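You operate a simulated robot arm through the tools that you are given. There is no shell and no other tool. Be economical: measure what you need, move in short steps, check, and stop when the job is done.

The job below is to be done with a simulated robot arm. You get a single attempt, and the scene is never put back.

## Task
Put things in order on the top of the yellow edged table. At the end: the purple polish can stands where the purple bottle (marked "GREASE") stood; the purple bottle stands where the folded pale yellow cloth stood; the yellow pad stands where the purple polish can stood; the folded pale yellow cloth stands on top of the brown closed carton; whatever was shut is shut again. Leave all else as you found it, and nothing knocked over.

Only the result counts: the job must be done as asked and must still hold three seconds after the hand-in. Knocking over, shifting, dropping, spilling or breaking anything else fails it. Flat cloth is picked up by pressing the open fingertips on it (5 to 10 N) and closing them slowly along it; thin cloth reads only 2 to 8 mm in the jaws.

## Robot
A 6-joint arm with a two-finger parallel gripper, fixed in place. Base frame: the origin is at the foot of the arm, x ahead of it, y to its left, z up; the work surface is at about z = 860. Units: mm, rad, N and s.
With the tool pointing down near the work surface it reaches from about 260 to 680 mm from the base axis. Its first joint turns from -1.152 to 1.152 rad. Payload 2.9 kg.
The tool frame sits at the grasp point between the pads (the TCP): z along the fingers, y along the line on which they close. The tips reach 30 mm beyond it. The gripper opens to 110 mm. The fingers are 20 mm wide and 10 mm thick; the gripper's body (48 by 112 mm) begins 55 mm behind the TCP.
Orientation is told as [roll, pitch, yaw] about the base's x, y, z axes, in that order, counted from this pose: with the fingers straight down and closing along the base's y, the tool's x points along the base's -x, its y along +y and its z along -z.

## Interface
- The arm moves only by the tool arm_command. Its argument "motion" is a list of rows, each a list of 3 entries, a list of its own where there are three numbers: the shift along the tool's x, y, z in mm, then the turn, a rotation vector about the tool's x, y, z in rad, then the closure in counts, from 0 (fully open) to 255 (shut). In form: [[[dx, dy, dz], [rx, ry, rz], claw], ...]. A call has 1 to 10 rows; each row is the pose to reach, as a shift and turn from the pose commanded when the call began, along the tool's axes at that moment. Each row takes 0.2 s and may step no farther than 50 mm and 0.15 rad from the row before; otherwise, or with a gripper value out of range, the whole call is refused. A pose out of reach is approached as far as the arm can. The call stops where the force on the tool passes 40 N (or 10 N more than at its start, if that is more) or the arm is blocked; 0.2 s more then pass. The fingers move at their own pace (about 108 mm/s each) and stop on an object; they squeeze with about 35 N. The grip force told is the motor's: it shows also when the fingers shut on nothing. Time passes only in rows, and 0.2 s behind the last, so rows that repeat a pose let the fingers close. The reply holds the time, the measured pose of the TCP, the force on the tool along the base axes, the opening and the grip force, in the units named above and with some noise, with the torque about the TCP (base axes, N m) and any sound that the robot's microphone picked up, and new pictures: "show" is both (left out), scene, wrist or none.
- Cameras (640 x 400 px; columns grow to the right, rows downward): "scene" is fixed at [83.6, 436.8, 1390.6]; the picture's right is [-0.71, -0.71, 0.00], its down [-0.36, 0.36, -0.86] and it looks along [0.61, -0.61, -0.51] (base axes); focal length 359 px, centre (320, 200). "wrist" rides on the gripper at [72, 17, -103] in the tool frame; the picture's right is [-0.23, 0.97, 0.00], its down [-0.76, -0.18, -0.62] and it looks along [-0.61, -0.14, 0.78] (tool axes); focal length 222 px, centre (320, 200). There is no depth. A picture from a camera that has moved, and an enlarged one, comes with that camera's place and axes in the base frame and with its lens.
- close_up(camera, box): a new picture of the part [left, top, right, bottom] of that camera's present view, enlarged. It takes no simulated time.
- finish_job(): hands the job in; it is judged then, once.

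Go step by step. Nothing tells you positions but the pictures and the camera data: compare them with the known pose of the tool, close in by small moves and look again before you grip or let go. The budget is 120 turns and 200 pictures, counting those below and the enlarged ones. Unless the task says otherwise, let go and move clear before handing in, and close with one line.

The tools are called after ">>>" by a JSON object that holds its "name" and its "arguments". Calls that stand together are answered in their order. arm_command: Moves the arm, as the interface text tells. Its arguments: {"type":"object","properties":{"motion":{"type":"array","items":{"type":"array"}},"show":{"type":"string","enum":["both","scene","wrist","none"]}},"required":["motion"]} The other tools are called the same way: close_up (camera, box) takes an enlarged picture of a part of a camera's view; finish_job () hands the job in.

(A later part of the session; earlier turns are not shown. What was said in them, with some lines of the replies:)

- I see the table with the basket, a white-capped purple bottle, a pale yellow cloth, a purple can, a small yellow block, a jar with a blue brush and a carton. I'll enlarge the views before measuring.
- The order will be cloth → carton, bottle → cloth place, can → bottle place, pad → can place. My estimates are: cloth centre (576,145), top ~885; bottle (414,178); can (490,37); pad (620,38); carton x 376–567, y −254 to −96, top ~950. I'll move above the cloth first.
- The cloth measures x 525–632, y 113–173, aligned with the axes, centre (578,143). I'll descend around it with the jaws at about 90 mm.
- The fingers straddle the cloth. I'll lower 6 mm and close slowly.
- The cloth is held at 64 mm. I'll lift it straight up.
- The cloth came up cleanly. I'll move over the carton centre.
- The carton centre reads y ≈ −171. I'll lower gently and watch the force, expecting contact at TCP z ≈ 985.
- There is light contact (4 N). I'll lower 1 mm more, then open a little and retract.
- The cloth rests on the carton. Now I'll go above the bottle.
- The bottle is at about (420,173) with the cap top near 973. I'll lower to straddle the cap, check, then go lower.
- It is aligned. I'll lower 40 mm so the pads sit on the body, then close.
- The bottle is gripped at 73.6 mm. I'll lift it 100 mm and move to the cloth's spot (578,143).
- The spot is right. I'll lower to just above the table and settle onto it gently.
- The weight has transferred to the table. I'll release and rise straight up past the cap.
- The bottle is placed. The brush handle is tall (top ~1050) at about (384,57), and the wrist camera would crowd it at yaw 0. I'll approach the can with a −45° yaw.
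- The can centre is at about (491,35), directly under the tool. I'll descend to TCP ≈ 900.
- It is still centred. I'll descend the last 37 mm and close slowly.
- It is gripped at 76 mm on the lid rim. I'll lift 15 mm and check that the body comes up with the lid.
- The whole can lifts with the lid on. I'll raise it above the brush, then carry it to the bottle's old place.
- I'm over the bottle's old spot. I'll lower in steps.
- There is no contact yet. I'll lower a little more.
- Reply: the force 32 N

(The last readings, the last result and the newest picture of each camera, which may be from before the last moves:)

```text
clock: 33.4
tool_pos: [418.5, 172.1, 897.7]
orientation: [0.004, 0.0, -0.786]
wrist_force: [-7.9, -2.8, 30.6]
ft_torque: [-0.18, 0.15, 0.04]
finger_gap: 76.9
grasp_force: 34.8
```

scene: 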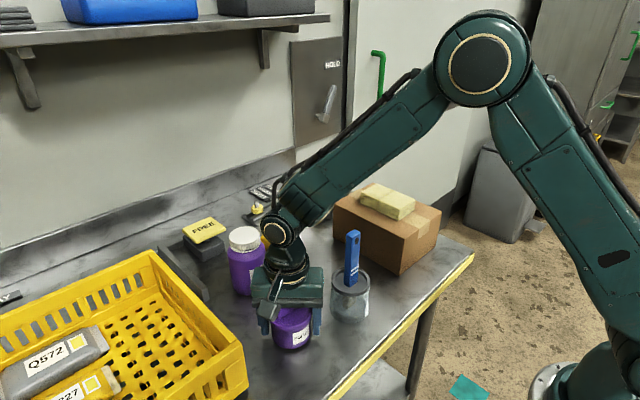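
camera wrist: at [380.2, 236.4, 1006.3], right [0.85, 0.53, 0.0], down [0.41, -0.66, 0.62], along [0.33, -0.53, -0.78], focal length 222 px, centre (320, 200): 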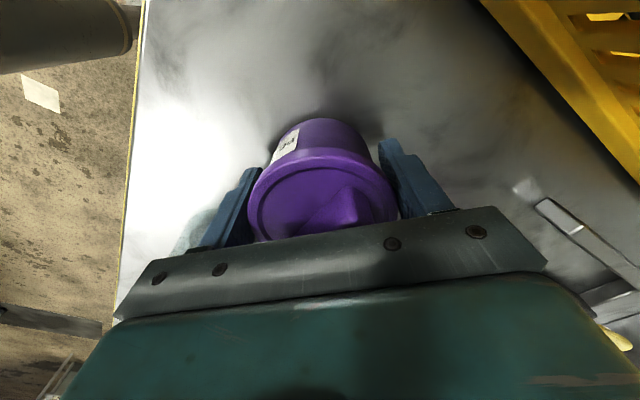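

Firm contact now. I'll ease back 1 mm and release.

>>> {"name": "arm_command", "arguments": {"motion": [[[0, 0, -1], [0, 0, 0], 125], [[0, 0, -1], [0, 0, 0], 75], [[0, 0, -1], [0, 0, 0], 20], [[0, 0, -1], [0, 0, 0], 20], [[0, 0, -30], [0, 0, 0], 20], [[0, 0, -75], [0, 0, 0], 20], [[0, 0, -120], [0, 0, 0], 20], [[0, 0, -165], [0, 0, 0], 20], [[0, 0, -210], [0, 0, 0], 20]]}}

>>> {"name": "close_up", "arguments": {"camera": "scene", "box": [220, 200, 400, 360]}}

```text
clock: 35.4
tool_pos: [417.4, 173.3, 1108.5]
orientation: [0.001, 0.001, -0.785]
wrist_force: [0.1, 1.1, 0.7]
ft_torque: [0.01, -0.01, 0.01]
finger_gap: 101.7
grasp_force: 0.1
camera wrist: at [379.1, 237.4, 1210.6], right [0.85, 0.53, 0.0], down [0.41, -0.66, 0.62], along [0.33, -0.53, -0.78], focal length 222 px, centre (320, 200)
```

scene: 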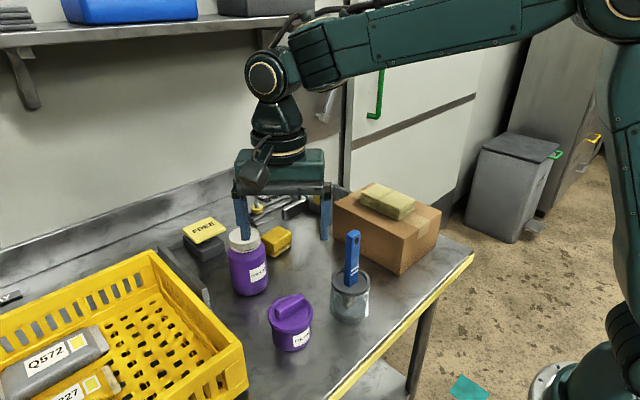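
wrist: 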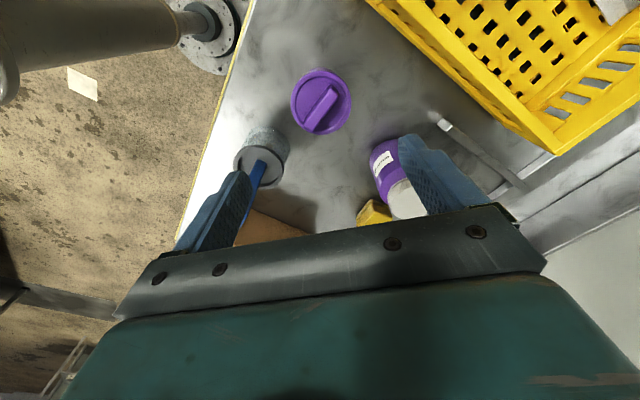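

```text
2.50 times, centred on (310, 280) of scene
camera zoom: at [83.5, 436.8, 1390.6], right [-0.71, -0.71, 0.0], down [-0.36, 0.36, -0.86], along [0.61, -0.61, -0.51], focal length 897 px, centre (345, 0)
```

zoom: 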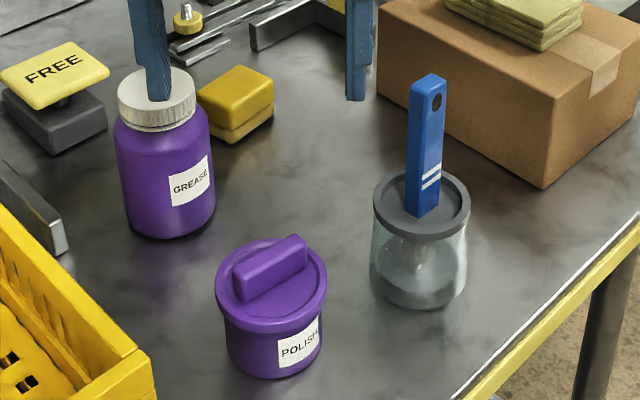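

The can is standing where the bottle was. Next I'll go above the pad with yaw back at 0 to measure it.

>>> {"name": "arm_command", "arguments": {"motion": [[[-32, 5, 0], [0, 0, -0.131], 0], [[-64, 10, 0], [0, 0, -0.262], 0], [[-96, 15, 0], [0, 0, -0.393], 0], [[-128, 20, 0], [0, 0, -0.524], 0], [[-160, 25, 0], [0, 0, -0.655], 0], [[-192, 30, 0], [0, 0, -0.785], 0], [[-222, 35, 0], [0, 0, -0.785], 0], [[-222, 35, 45], [0, 0, -0.785], 0], [[-222, 35, 45], [0, 0, -0.785], 0]]}}

>>> {"name": "close_up", "arguments": {"camera": "wrist", "box": [200, 40, 440, 220]}}

>>> {"name": "close_up", "arguments": {"camera": "scene", "box": [220, 180, 340, 280]}}

```text
clock: 37.4
tool_pos: [597.6, 41.0, 1062.0]
orientation: [-0.001, -0.001, 0.0]
wrist_force: [0.2, 0.0, -0.5]
ft_torque: [0.0, -0.01, 0.0]
finger_gap: 109.9
grasp_force: 0.1
camera wrist: at [525.3, 59.0, 1164.3], right [0.23, 0.97, 0.0], down [0.76, -0.18, 0.62], along [0.61, -0.14, -0.78], focal length 222 px, centre (320, 200)
```

scene: 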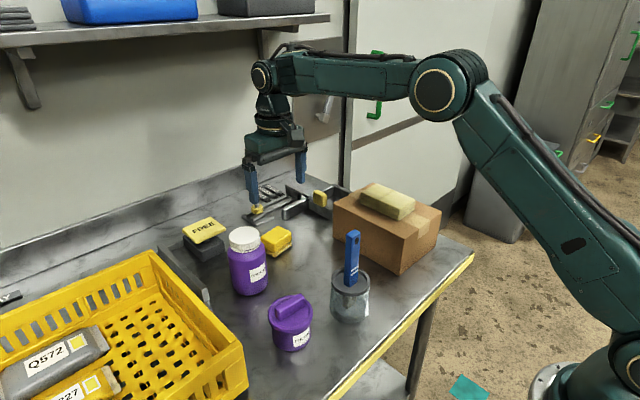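
wrist: 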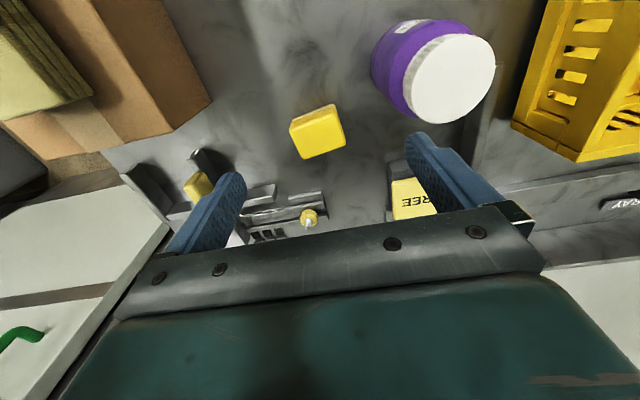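

```text
2.22 times, centred on (320, 130) of wrist
camera zoom: at [525.3, 59.0, 1164.3], right [0.23, 0.97, 0.0], down [0.76, -0.18, 0.62], along [0.61, -0.14, -0.78], focal length 494 px, centre (320, 356)
```

zoom: 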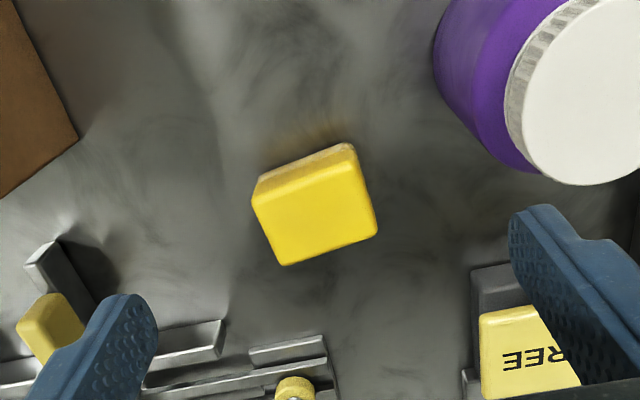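

```text
4.00 times, centred on (280, 230) of scene
camera zoom: at [83.6, 436.8, 1390.6], right [-0.71, -0.71, 0.0], down [-0.36, 0.36, -0.86], along [0.61, -0.61, -0.51], focal length 1436 px, centre (480, 80)
```

zoom: 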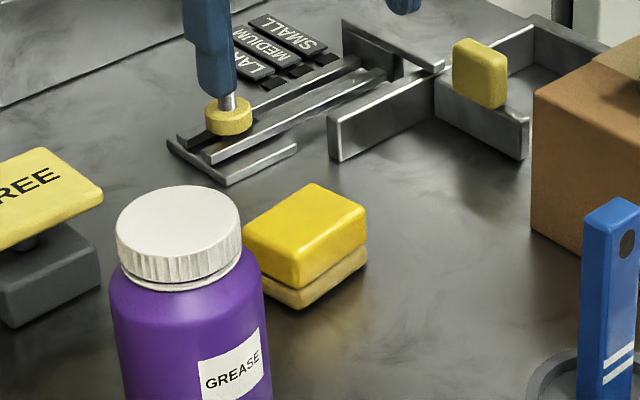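

The pad is centred at (636,31), top ~889, about 58×46 mm and yawed ~8°. I'll grip its short side with yaw −82°. That keeps the camera clear of the brush when placing and preserves the pad's orientation.

>>> {"name": "arm_command", "arguments": {"motion": [[[-4, -1, 0], [0, 0, 0.143], 0], [[-8, -2, 0], [0, 0, 0.286], 0], [[-12, -3, 0], [0, 0, 0.429], 0], [[-16, -4, 0], [0, 0, 0.572], 0], [[-20, -5, 0], [0, 0, 0.715], 0], [[-24, -6, 0], [0, 0, 0.858], 0], [[-28, -7, 0], [0, 0, 1.001], 0], [[-32, -8, 0], [0, 0, 1.144], 40], [[-36, -9, 0], [0, 0, 1.287], 60], [[-38, -10, 0], [0, 0, 1.43], 65]], "show": "none"}}

>>> {"name": "arm_command", "arguments": {"motion": [[[0, 0, 40], [0, 0, 0], 65], [[0, 0, 80], [0, 0, 0], 65], [[0, 0, 80], [0, 0, 0], 65]]}}

>>> {"name": "close_up", "arguments": {"camera": "wrist", "box": [200, 60, 440, 240]}}

>>> {"name": "close_up", "arguments": {"camera": "scene", "box": [220, 180, 340, 280]}}

```text
clock: 39.6
tool_pos: [638.4, 29.8, 1062.6]
orientation: [0.001, 0.0, -1.433]
wrist_force: [0.1, -1.4, 0.0]
ft_torque: [0.01, -0.03, -0.04]
finger_gap: 81.9
grasp_force: 0.2
```

```text
clock: 40.4
tool_pos: [636.9, 30.5, 979.3]
orientation: [0.001, 0.001, -1.428]
wrist_force: [0.6, -0.4, -0.1]
ft_torque: [0.01, -0.02, -0.04]
finger_gap: 81.9
grasp_force: 0.0
camera wrist: at [645.2, 106.0, 1083.1], right [1.0, -0.09, 0.0], down [-0.07, -0.78, 0.62], along [-0.05, -0.62, -0.78], focal length 222 px, centre (320, 200)
```

scene: 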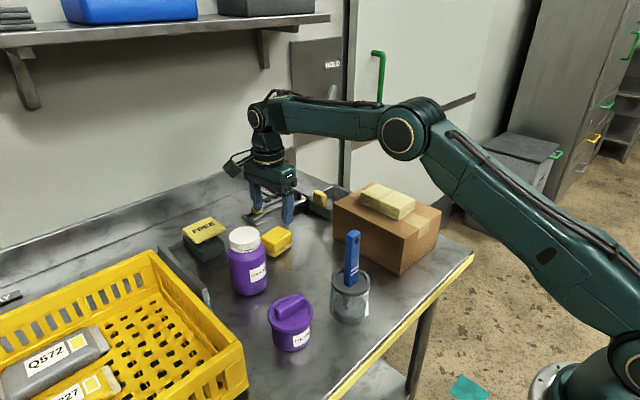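
wrist: 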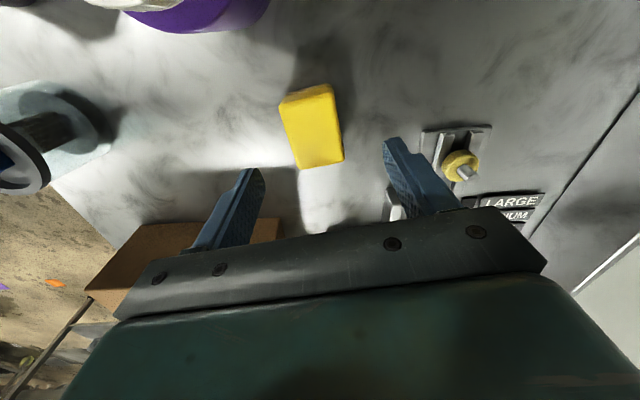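

```text
2.22 times, centred on (320, 150) of wrist
camera zoom: at [645.2, 106.0, 1083.1], right [1.0, -0.09, 0.0], down [-0.07, -0.78, 0.62], along [-0.05, -0.62, -0.78], focal length 494 px, centre (320, 311)
```

zoom: 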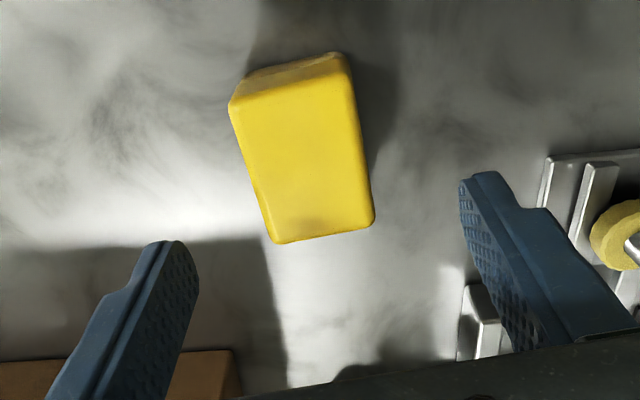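

```text
4.00 times, centred on (280, 230) of scene
camera zoom: at [83.6, 436.8, 1390.6], right [-0.71, -0.71, 0.0], down [-0.36, 0.36, -0.86], along [0.61, -0.61, -0.51], focal length 1436 px, centre (480, 80)
```

zoom: 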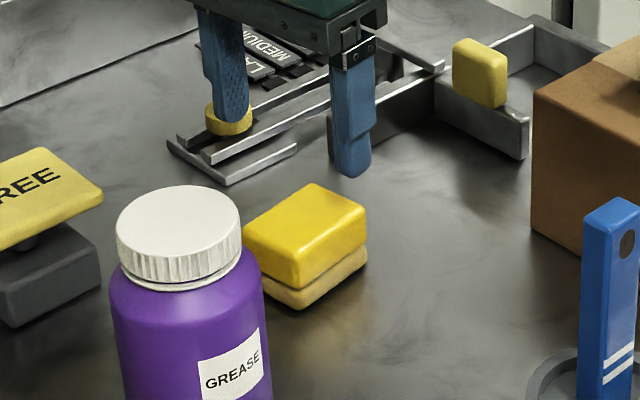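

The pad centre refines to about (634,29). I'll descend to the pad and close slowly.

>>> {"name": "arm_command", "arguments": {"motion": [[[-0.6, -2.6, 40], [0, 0, 0], 65], [[-0.6, -2.6, 75], [0, 0, 0], 65], [[-0.6, -2.6, 86], [0, 0, 0], 65], [[-0.6, -2.6, 86], [0, 0, 0], 85], [[-0.6, -2.6, 86], [0, 0, 0], 105], [[-0.6, -2.6, 86], [0, 0, 0], 125], [[-0.6, -2.6, 86], [0, 0, 0], 145], [[-0.6, -2.6, 86], [0, 0, 0], 165], [[-0.6, -2.6, 86], [0, 0, 0], 170]]}}

>>> {"name": "close_up", "arguments": {"camera": "scene", "box": [220, 180, 340, 280]}}

```text
clock: 42.4
tool_pos: [634.0, 28.1, 895.9]
orientation: [0.0, 0.0, -1.429]
wrist_force: [-0.2, -0.1, -0.5]
ft_torque: [0.03, 0.0, 0.0]
finger_gap: 45.2
grasp_force: 34.7
camera wrist: at [641.4, 104.8, 998.2], right [1.0, -0.09, 0.0], down [-0.07, -0.78, 0.62], along [-0.05, -0.62, -0.78], focal length 222 px, centre (320, 200)
```

scene: 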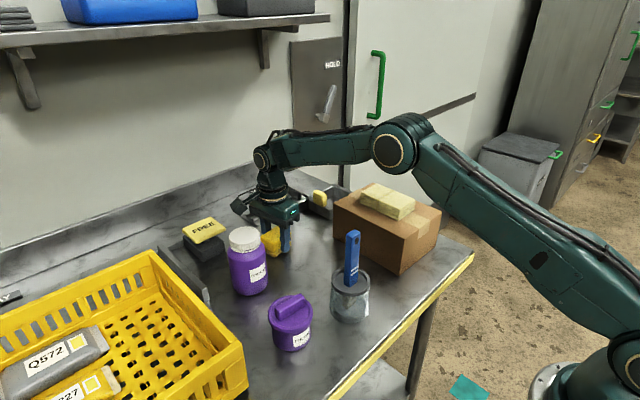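
wrist: 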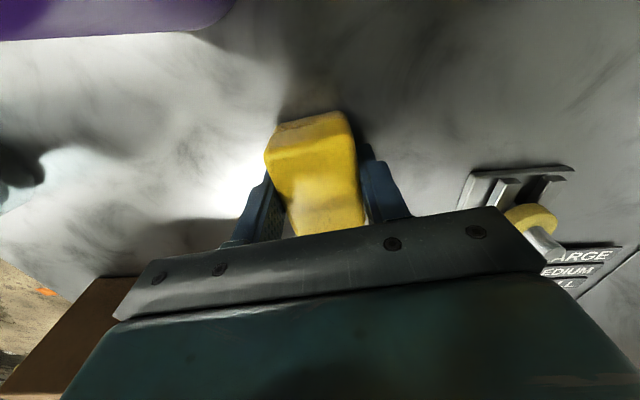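

```text
4.00 times, centred on (280, 230) of scene
camera zoom: at [83.6, 436.8, 1390.6], right [-0.71, -0.71, 0.0], down [-0.36, 0.36, -0.86], along [0.61, -0.61, -0.51], focal length 1436 px, centre (480, 80)
```

zoom: 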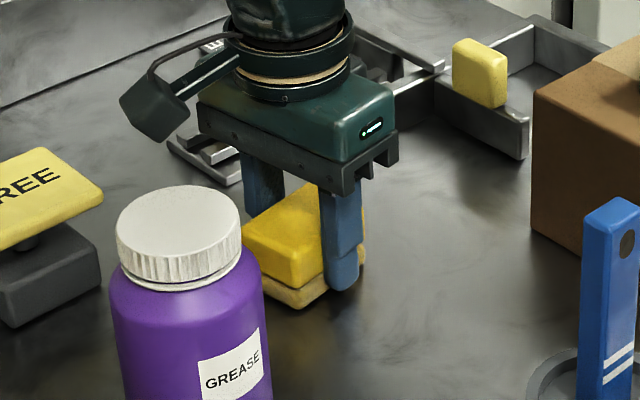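

The pad is gripped at 45 mm. I'll lift it and carry it to the can's old place (491,35.5).

>>> {"name": "arm_command", "arguments": {"motion": [[[0, 0, -10], [0, 0, 0], 170], [[0, 0, -45], [0, 0, 0], 170], [[0, 0, -80], [0, 0, 0], 170], [[7, -35, -80], [0, 0, 0], 170], [[14, -70, -80], [0, 0, 0], 170], [[21, -105, -80], [0, 0, 0], 170], [[27.4, -140.5, -80], [0, 0, 0], 170], [[27.4, -140.5, -50], [0, 0, 0], 170], [[27.4, -140.5, -50], [0, 0, 0], 170]]}}

>>> {"name": "close_up", "arguments": {"camera": "scene", "box": [250, 200, 410, 320]}}

```text
clock: 44.4
tool_pos: [493.3, 36.3, 947.5]
orientation: [0.0, -0.001, -1.429]
wrist_force: [0.4, 0.0, 0.1]
ft_torque: [0.01, 0.0, -0.01]
finger_gap: 45.1
grasp_force: 34.9
camera wrist: at [500.2, 111.6, 1049.3], right [1.0, -0.09, 0.0], down [-0.07, -0.78, 0.62], along [-0.05, -0.62, -0.78], focal length 222 px, centre (320, 200)
```

scene: 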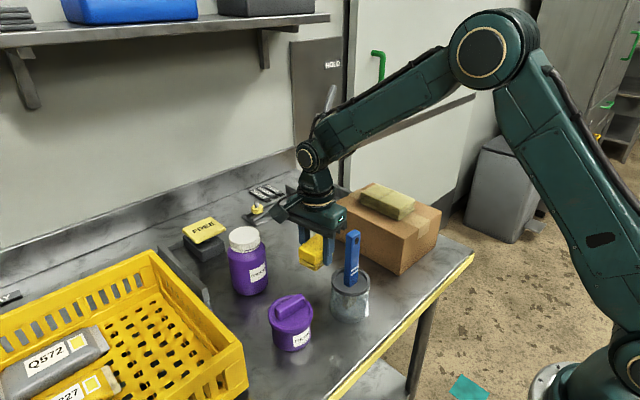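
wrist: 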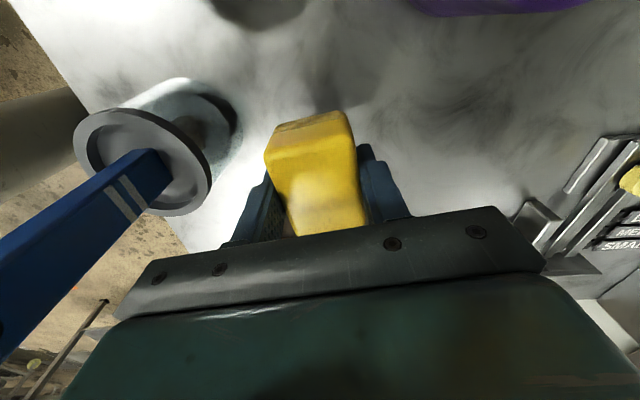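

```text
3.33 times, centred on (330, 260) of scene
camera zoom: at [83.6, 436.8, 1390.6], right [-0.71, -0.71, 0.0], down [-0.36, 0.36, -0.86], along [0.61, -0.61, -0.51], focal length 1196 px, centre (287, 0)
```

zoom: 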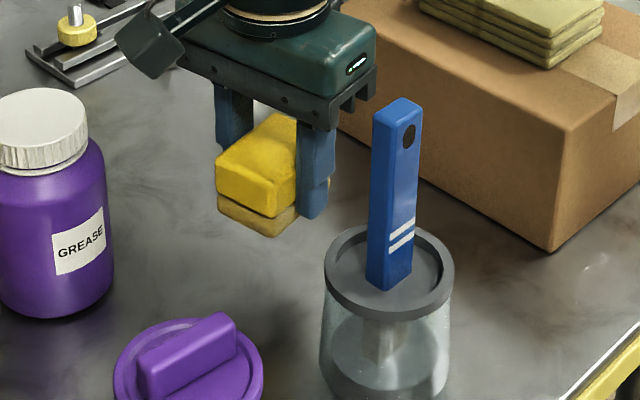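

It is aligned. I'll lower nearly to the grip height, then touch down.

>>> {"name": "arm_command", "arguments": {"motion": [[[0, -1, 25], [0, 0, 0], 170], [[0, -1, 42], [0, 0, 0], 170], [[0, -1, 47], [0, 0, 0], 170], [[0, -1, 49], [0, 0, 0], 170], [[0, -1, 50], [0, 0, 0], 170], [[0, -1, 50], [0, 0, 0], 170]], "show": "wrist"}}

>>> {"name": "close_up", "arguments": {"camera": "scene", "box": [250, 200, 410, 320]}}

```text
clock: 45.8
tool_pos: [492.0, 36.7, 896.2]
orientation: [0.001, -0.001, -1.43]
wrist_force: [0.1, 0.7, 0.2]
ft_torque: [-0.03, 0.03, -0.01]
finger_gap: 45.3
grasp_force: 35.0
camera wrist: at [499.7, 112.2, 999.0], right [1.0, -0.09, 0.0], down [-0.07, -0.78, 0.62], along [-0.05, -0.62, -0.78], focal length 222 px, centre (320, 200)
```

wrist: 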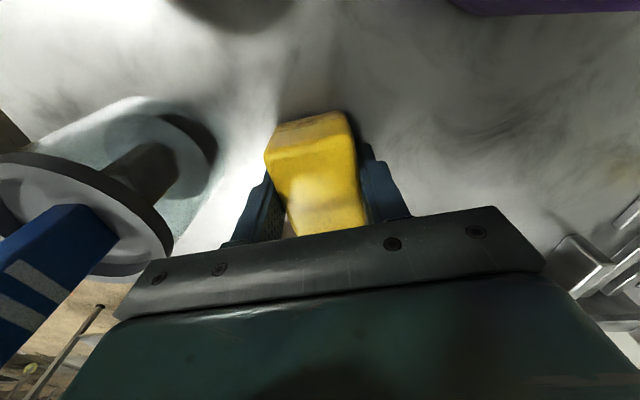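

```text
3.33 times, centred on (330, 260) of scene
camera zoom: at [83.6, 436.8, 1390.6], right [-0.71, -0.71, 0.0], down [-0.36, 0.36, -0.86], along [0.61, -0.61, -0.51], focal length 1196 px, centre (287, 0)
```

zoom: 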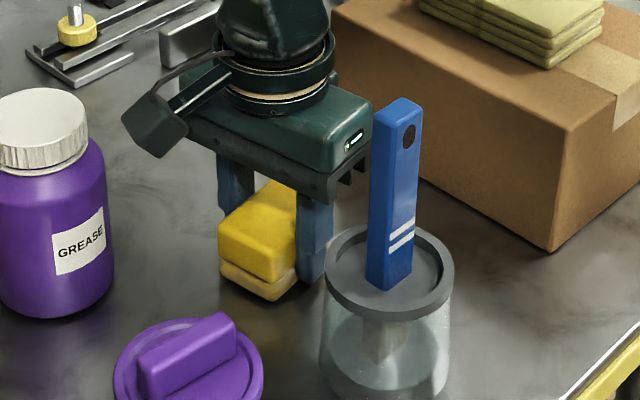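

It is nearly touching. I'll lower 1 mm more to settle it.

>>> {"name": "arm_command", "arguments": {"motion": [[[0, 0, 0.6], [0, 0, 0], 170], [[0, 0, 1.2], [0, 0, 0], 170], [[0, 0, 1.2], [0, 0, 0], 170]], "show": "none"}}

```text
clock: 46.6
tool_pos: [492.4, 38.0, 895.3]
orientation: [-0.001, 0.001, -1.43]
wrist_force: [-3.2, 0.3, 10.6]
ft_torque: [-0.03, 0.16, -0.01]
finger_gap: 45.0
grasp_force: 35.8
```

The pad is on the table (10 N). I'll release it to a modest opening and go straight up.

>>> {"name": "arm_command", "arguments": {"motion": [[[0, 0, 0.5], [0, 0, 0], 130], [[0, 0, 0.5], [0, 0, 0], 95], [[0, 0, 0.5], [0, 0, 0], 95], [[0, 0, -25], [0, 0, 0], 95], [[0, 0, -70], [0, 0, 0], 95], [[0, 0, -115], [0, 0, 0], 95], [[0, 0, -160], [0, 0, 0], 95], [[0, 0, -205], [0, 0, 0], 95], [[0, 0, -240], [0, 0, 0], 95], [[0, 0, -240], [0, 0, 0], 95]]}}

>>> {"name": "close_up", "arguments": {"camera": "scene", "box": [170, 160, 450, 360]}}

```text
clock: 48.8
tool_pos: [491.3, 34.8, 1135.2]
orientation: [0.002, 0.001, -1.429]
wrist_force: [-1.0, 0.4, -0.4]
ft_torque: [0.05, -0.02, 0.03]
finger_gap: 68.8
grasp_force: 0.0
camera wrist: at [498.0, 111.3, 1237.3], right [1.0, -0.09, 0.0], down [-0.07, -0.78, 0.62], along [-0.06, -0.62, -0.78], focal length 222 px, centre (320, 200)
```

scene: 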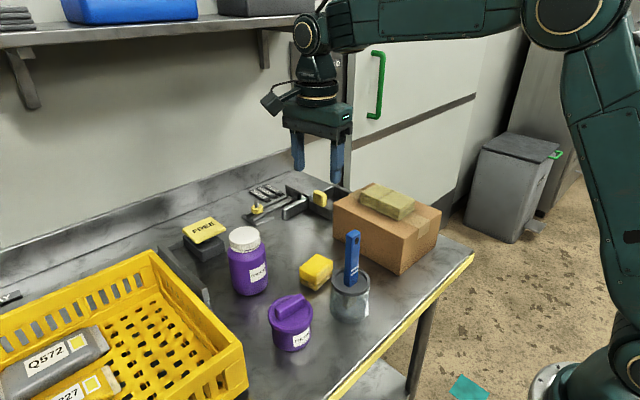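
wrist: 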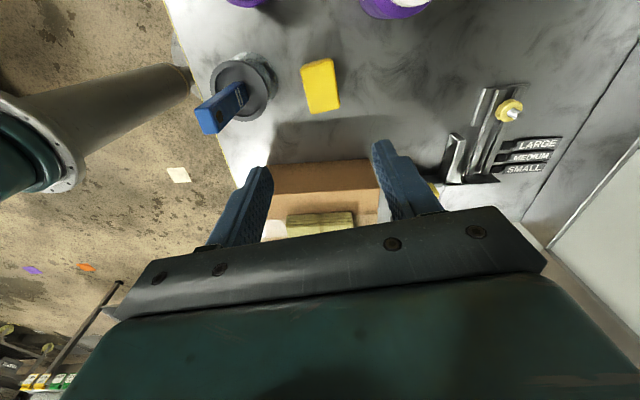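

```text
2.00 times, centred on (310, 260) of scene
camera zoom: at [83.6, 436.8, 1390.6], right [-0.71, -0.71, 0.0], down [-0.36, 0.36, -0.86], along [0.61, -0.61, -0.51], focal length 718 px, centre (340, 80)
```

zoom: 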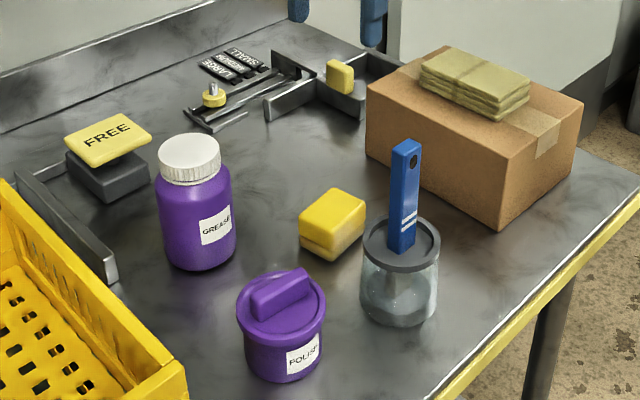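

All four things stand in their new places, the can's lid and the carton are shut, nothing else has moved and the arm is clear. I'm handing in.

>>> {"name": "finish_job", "arguments": {}}

```text
The job is handed in.
```

The job is handed in: the can, bottle, pad and cloth each stand where you asked, nothing was opened or knocked over, and I saw nothing else shifted.
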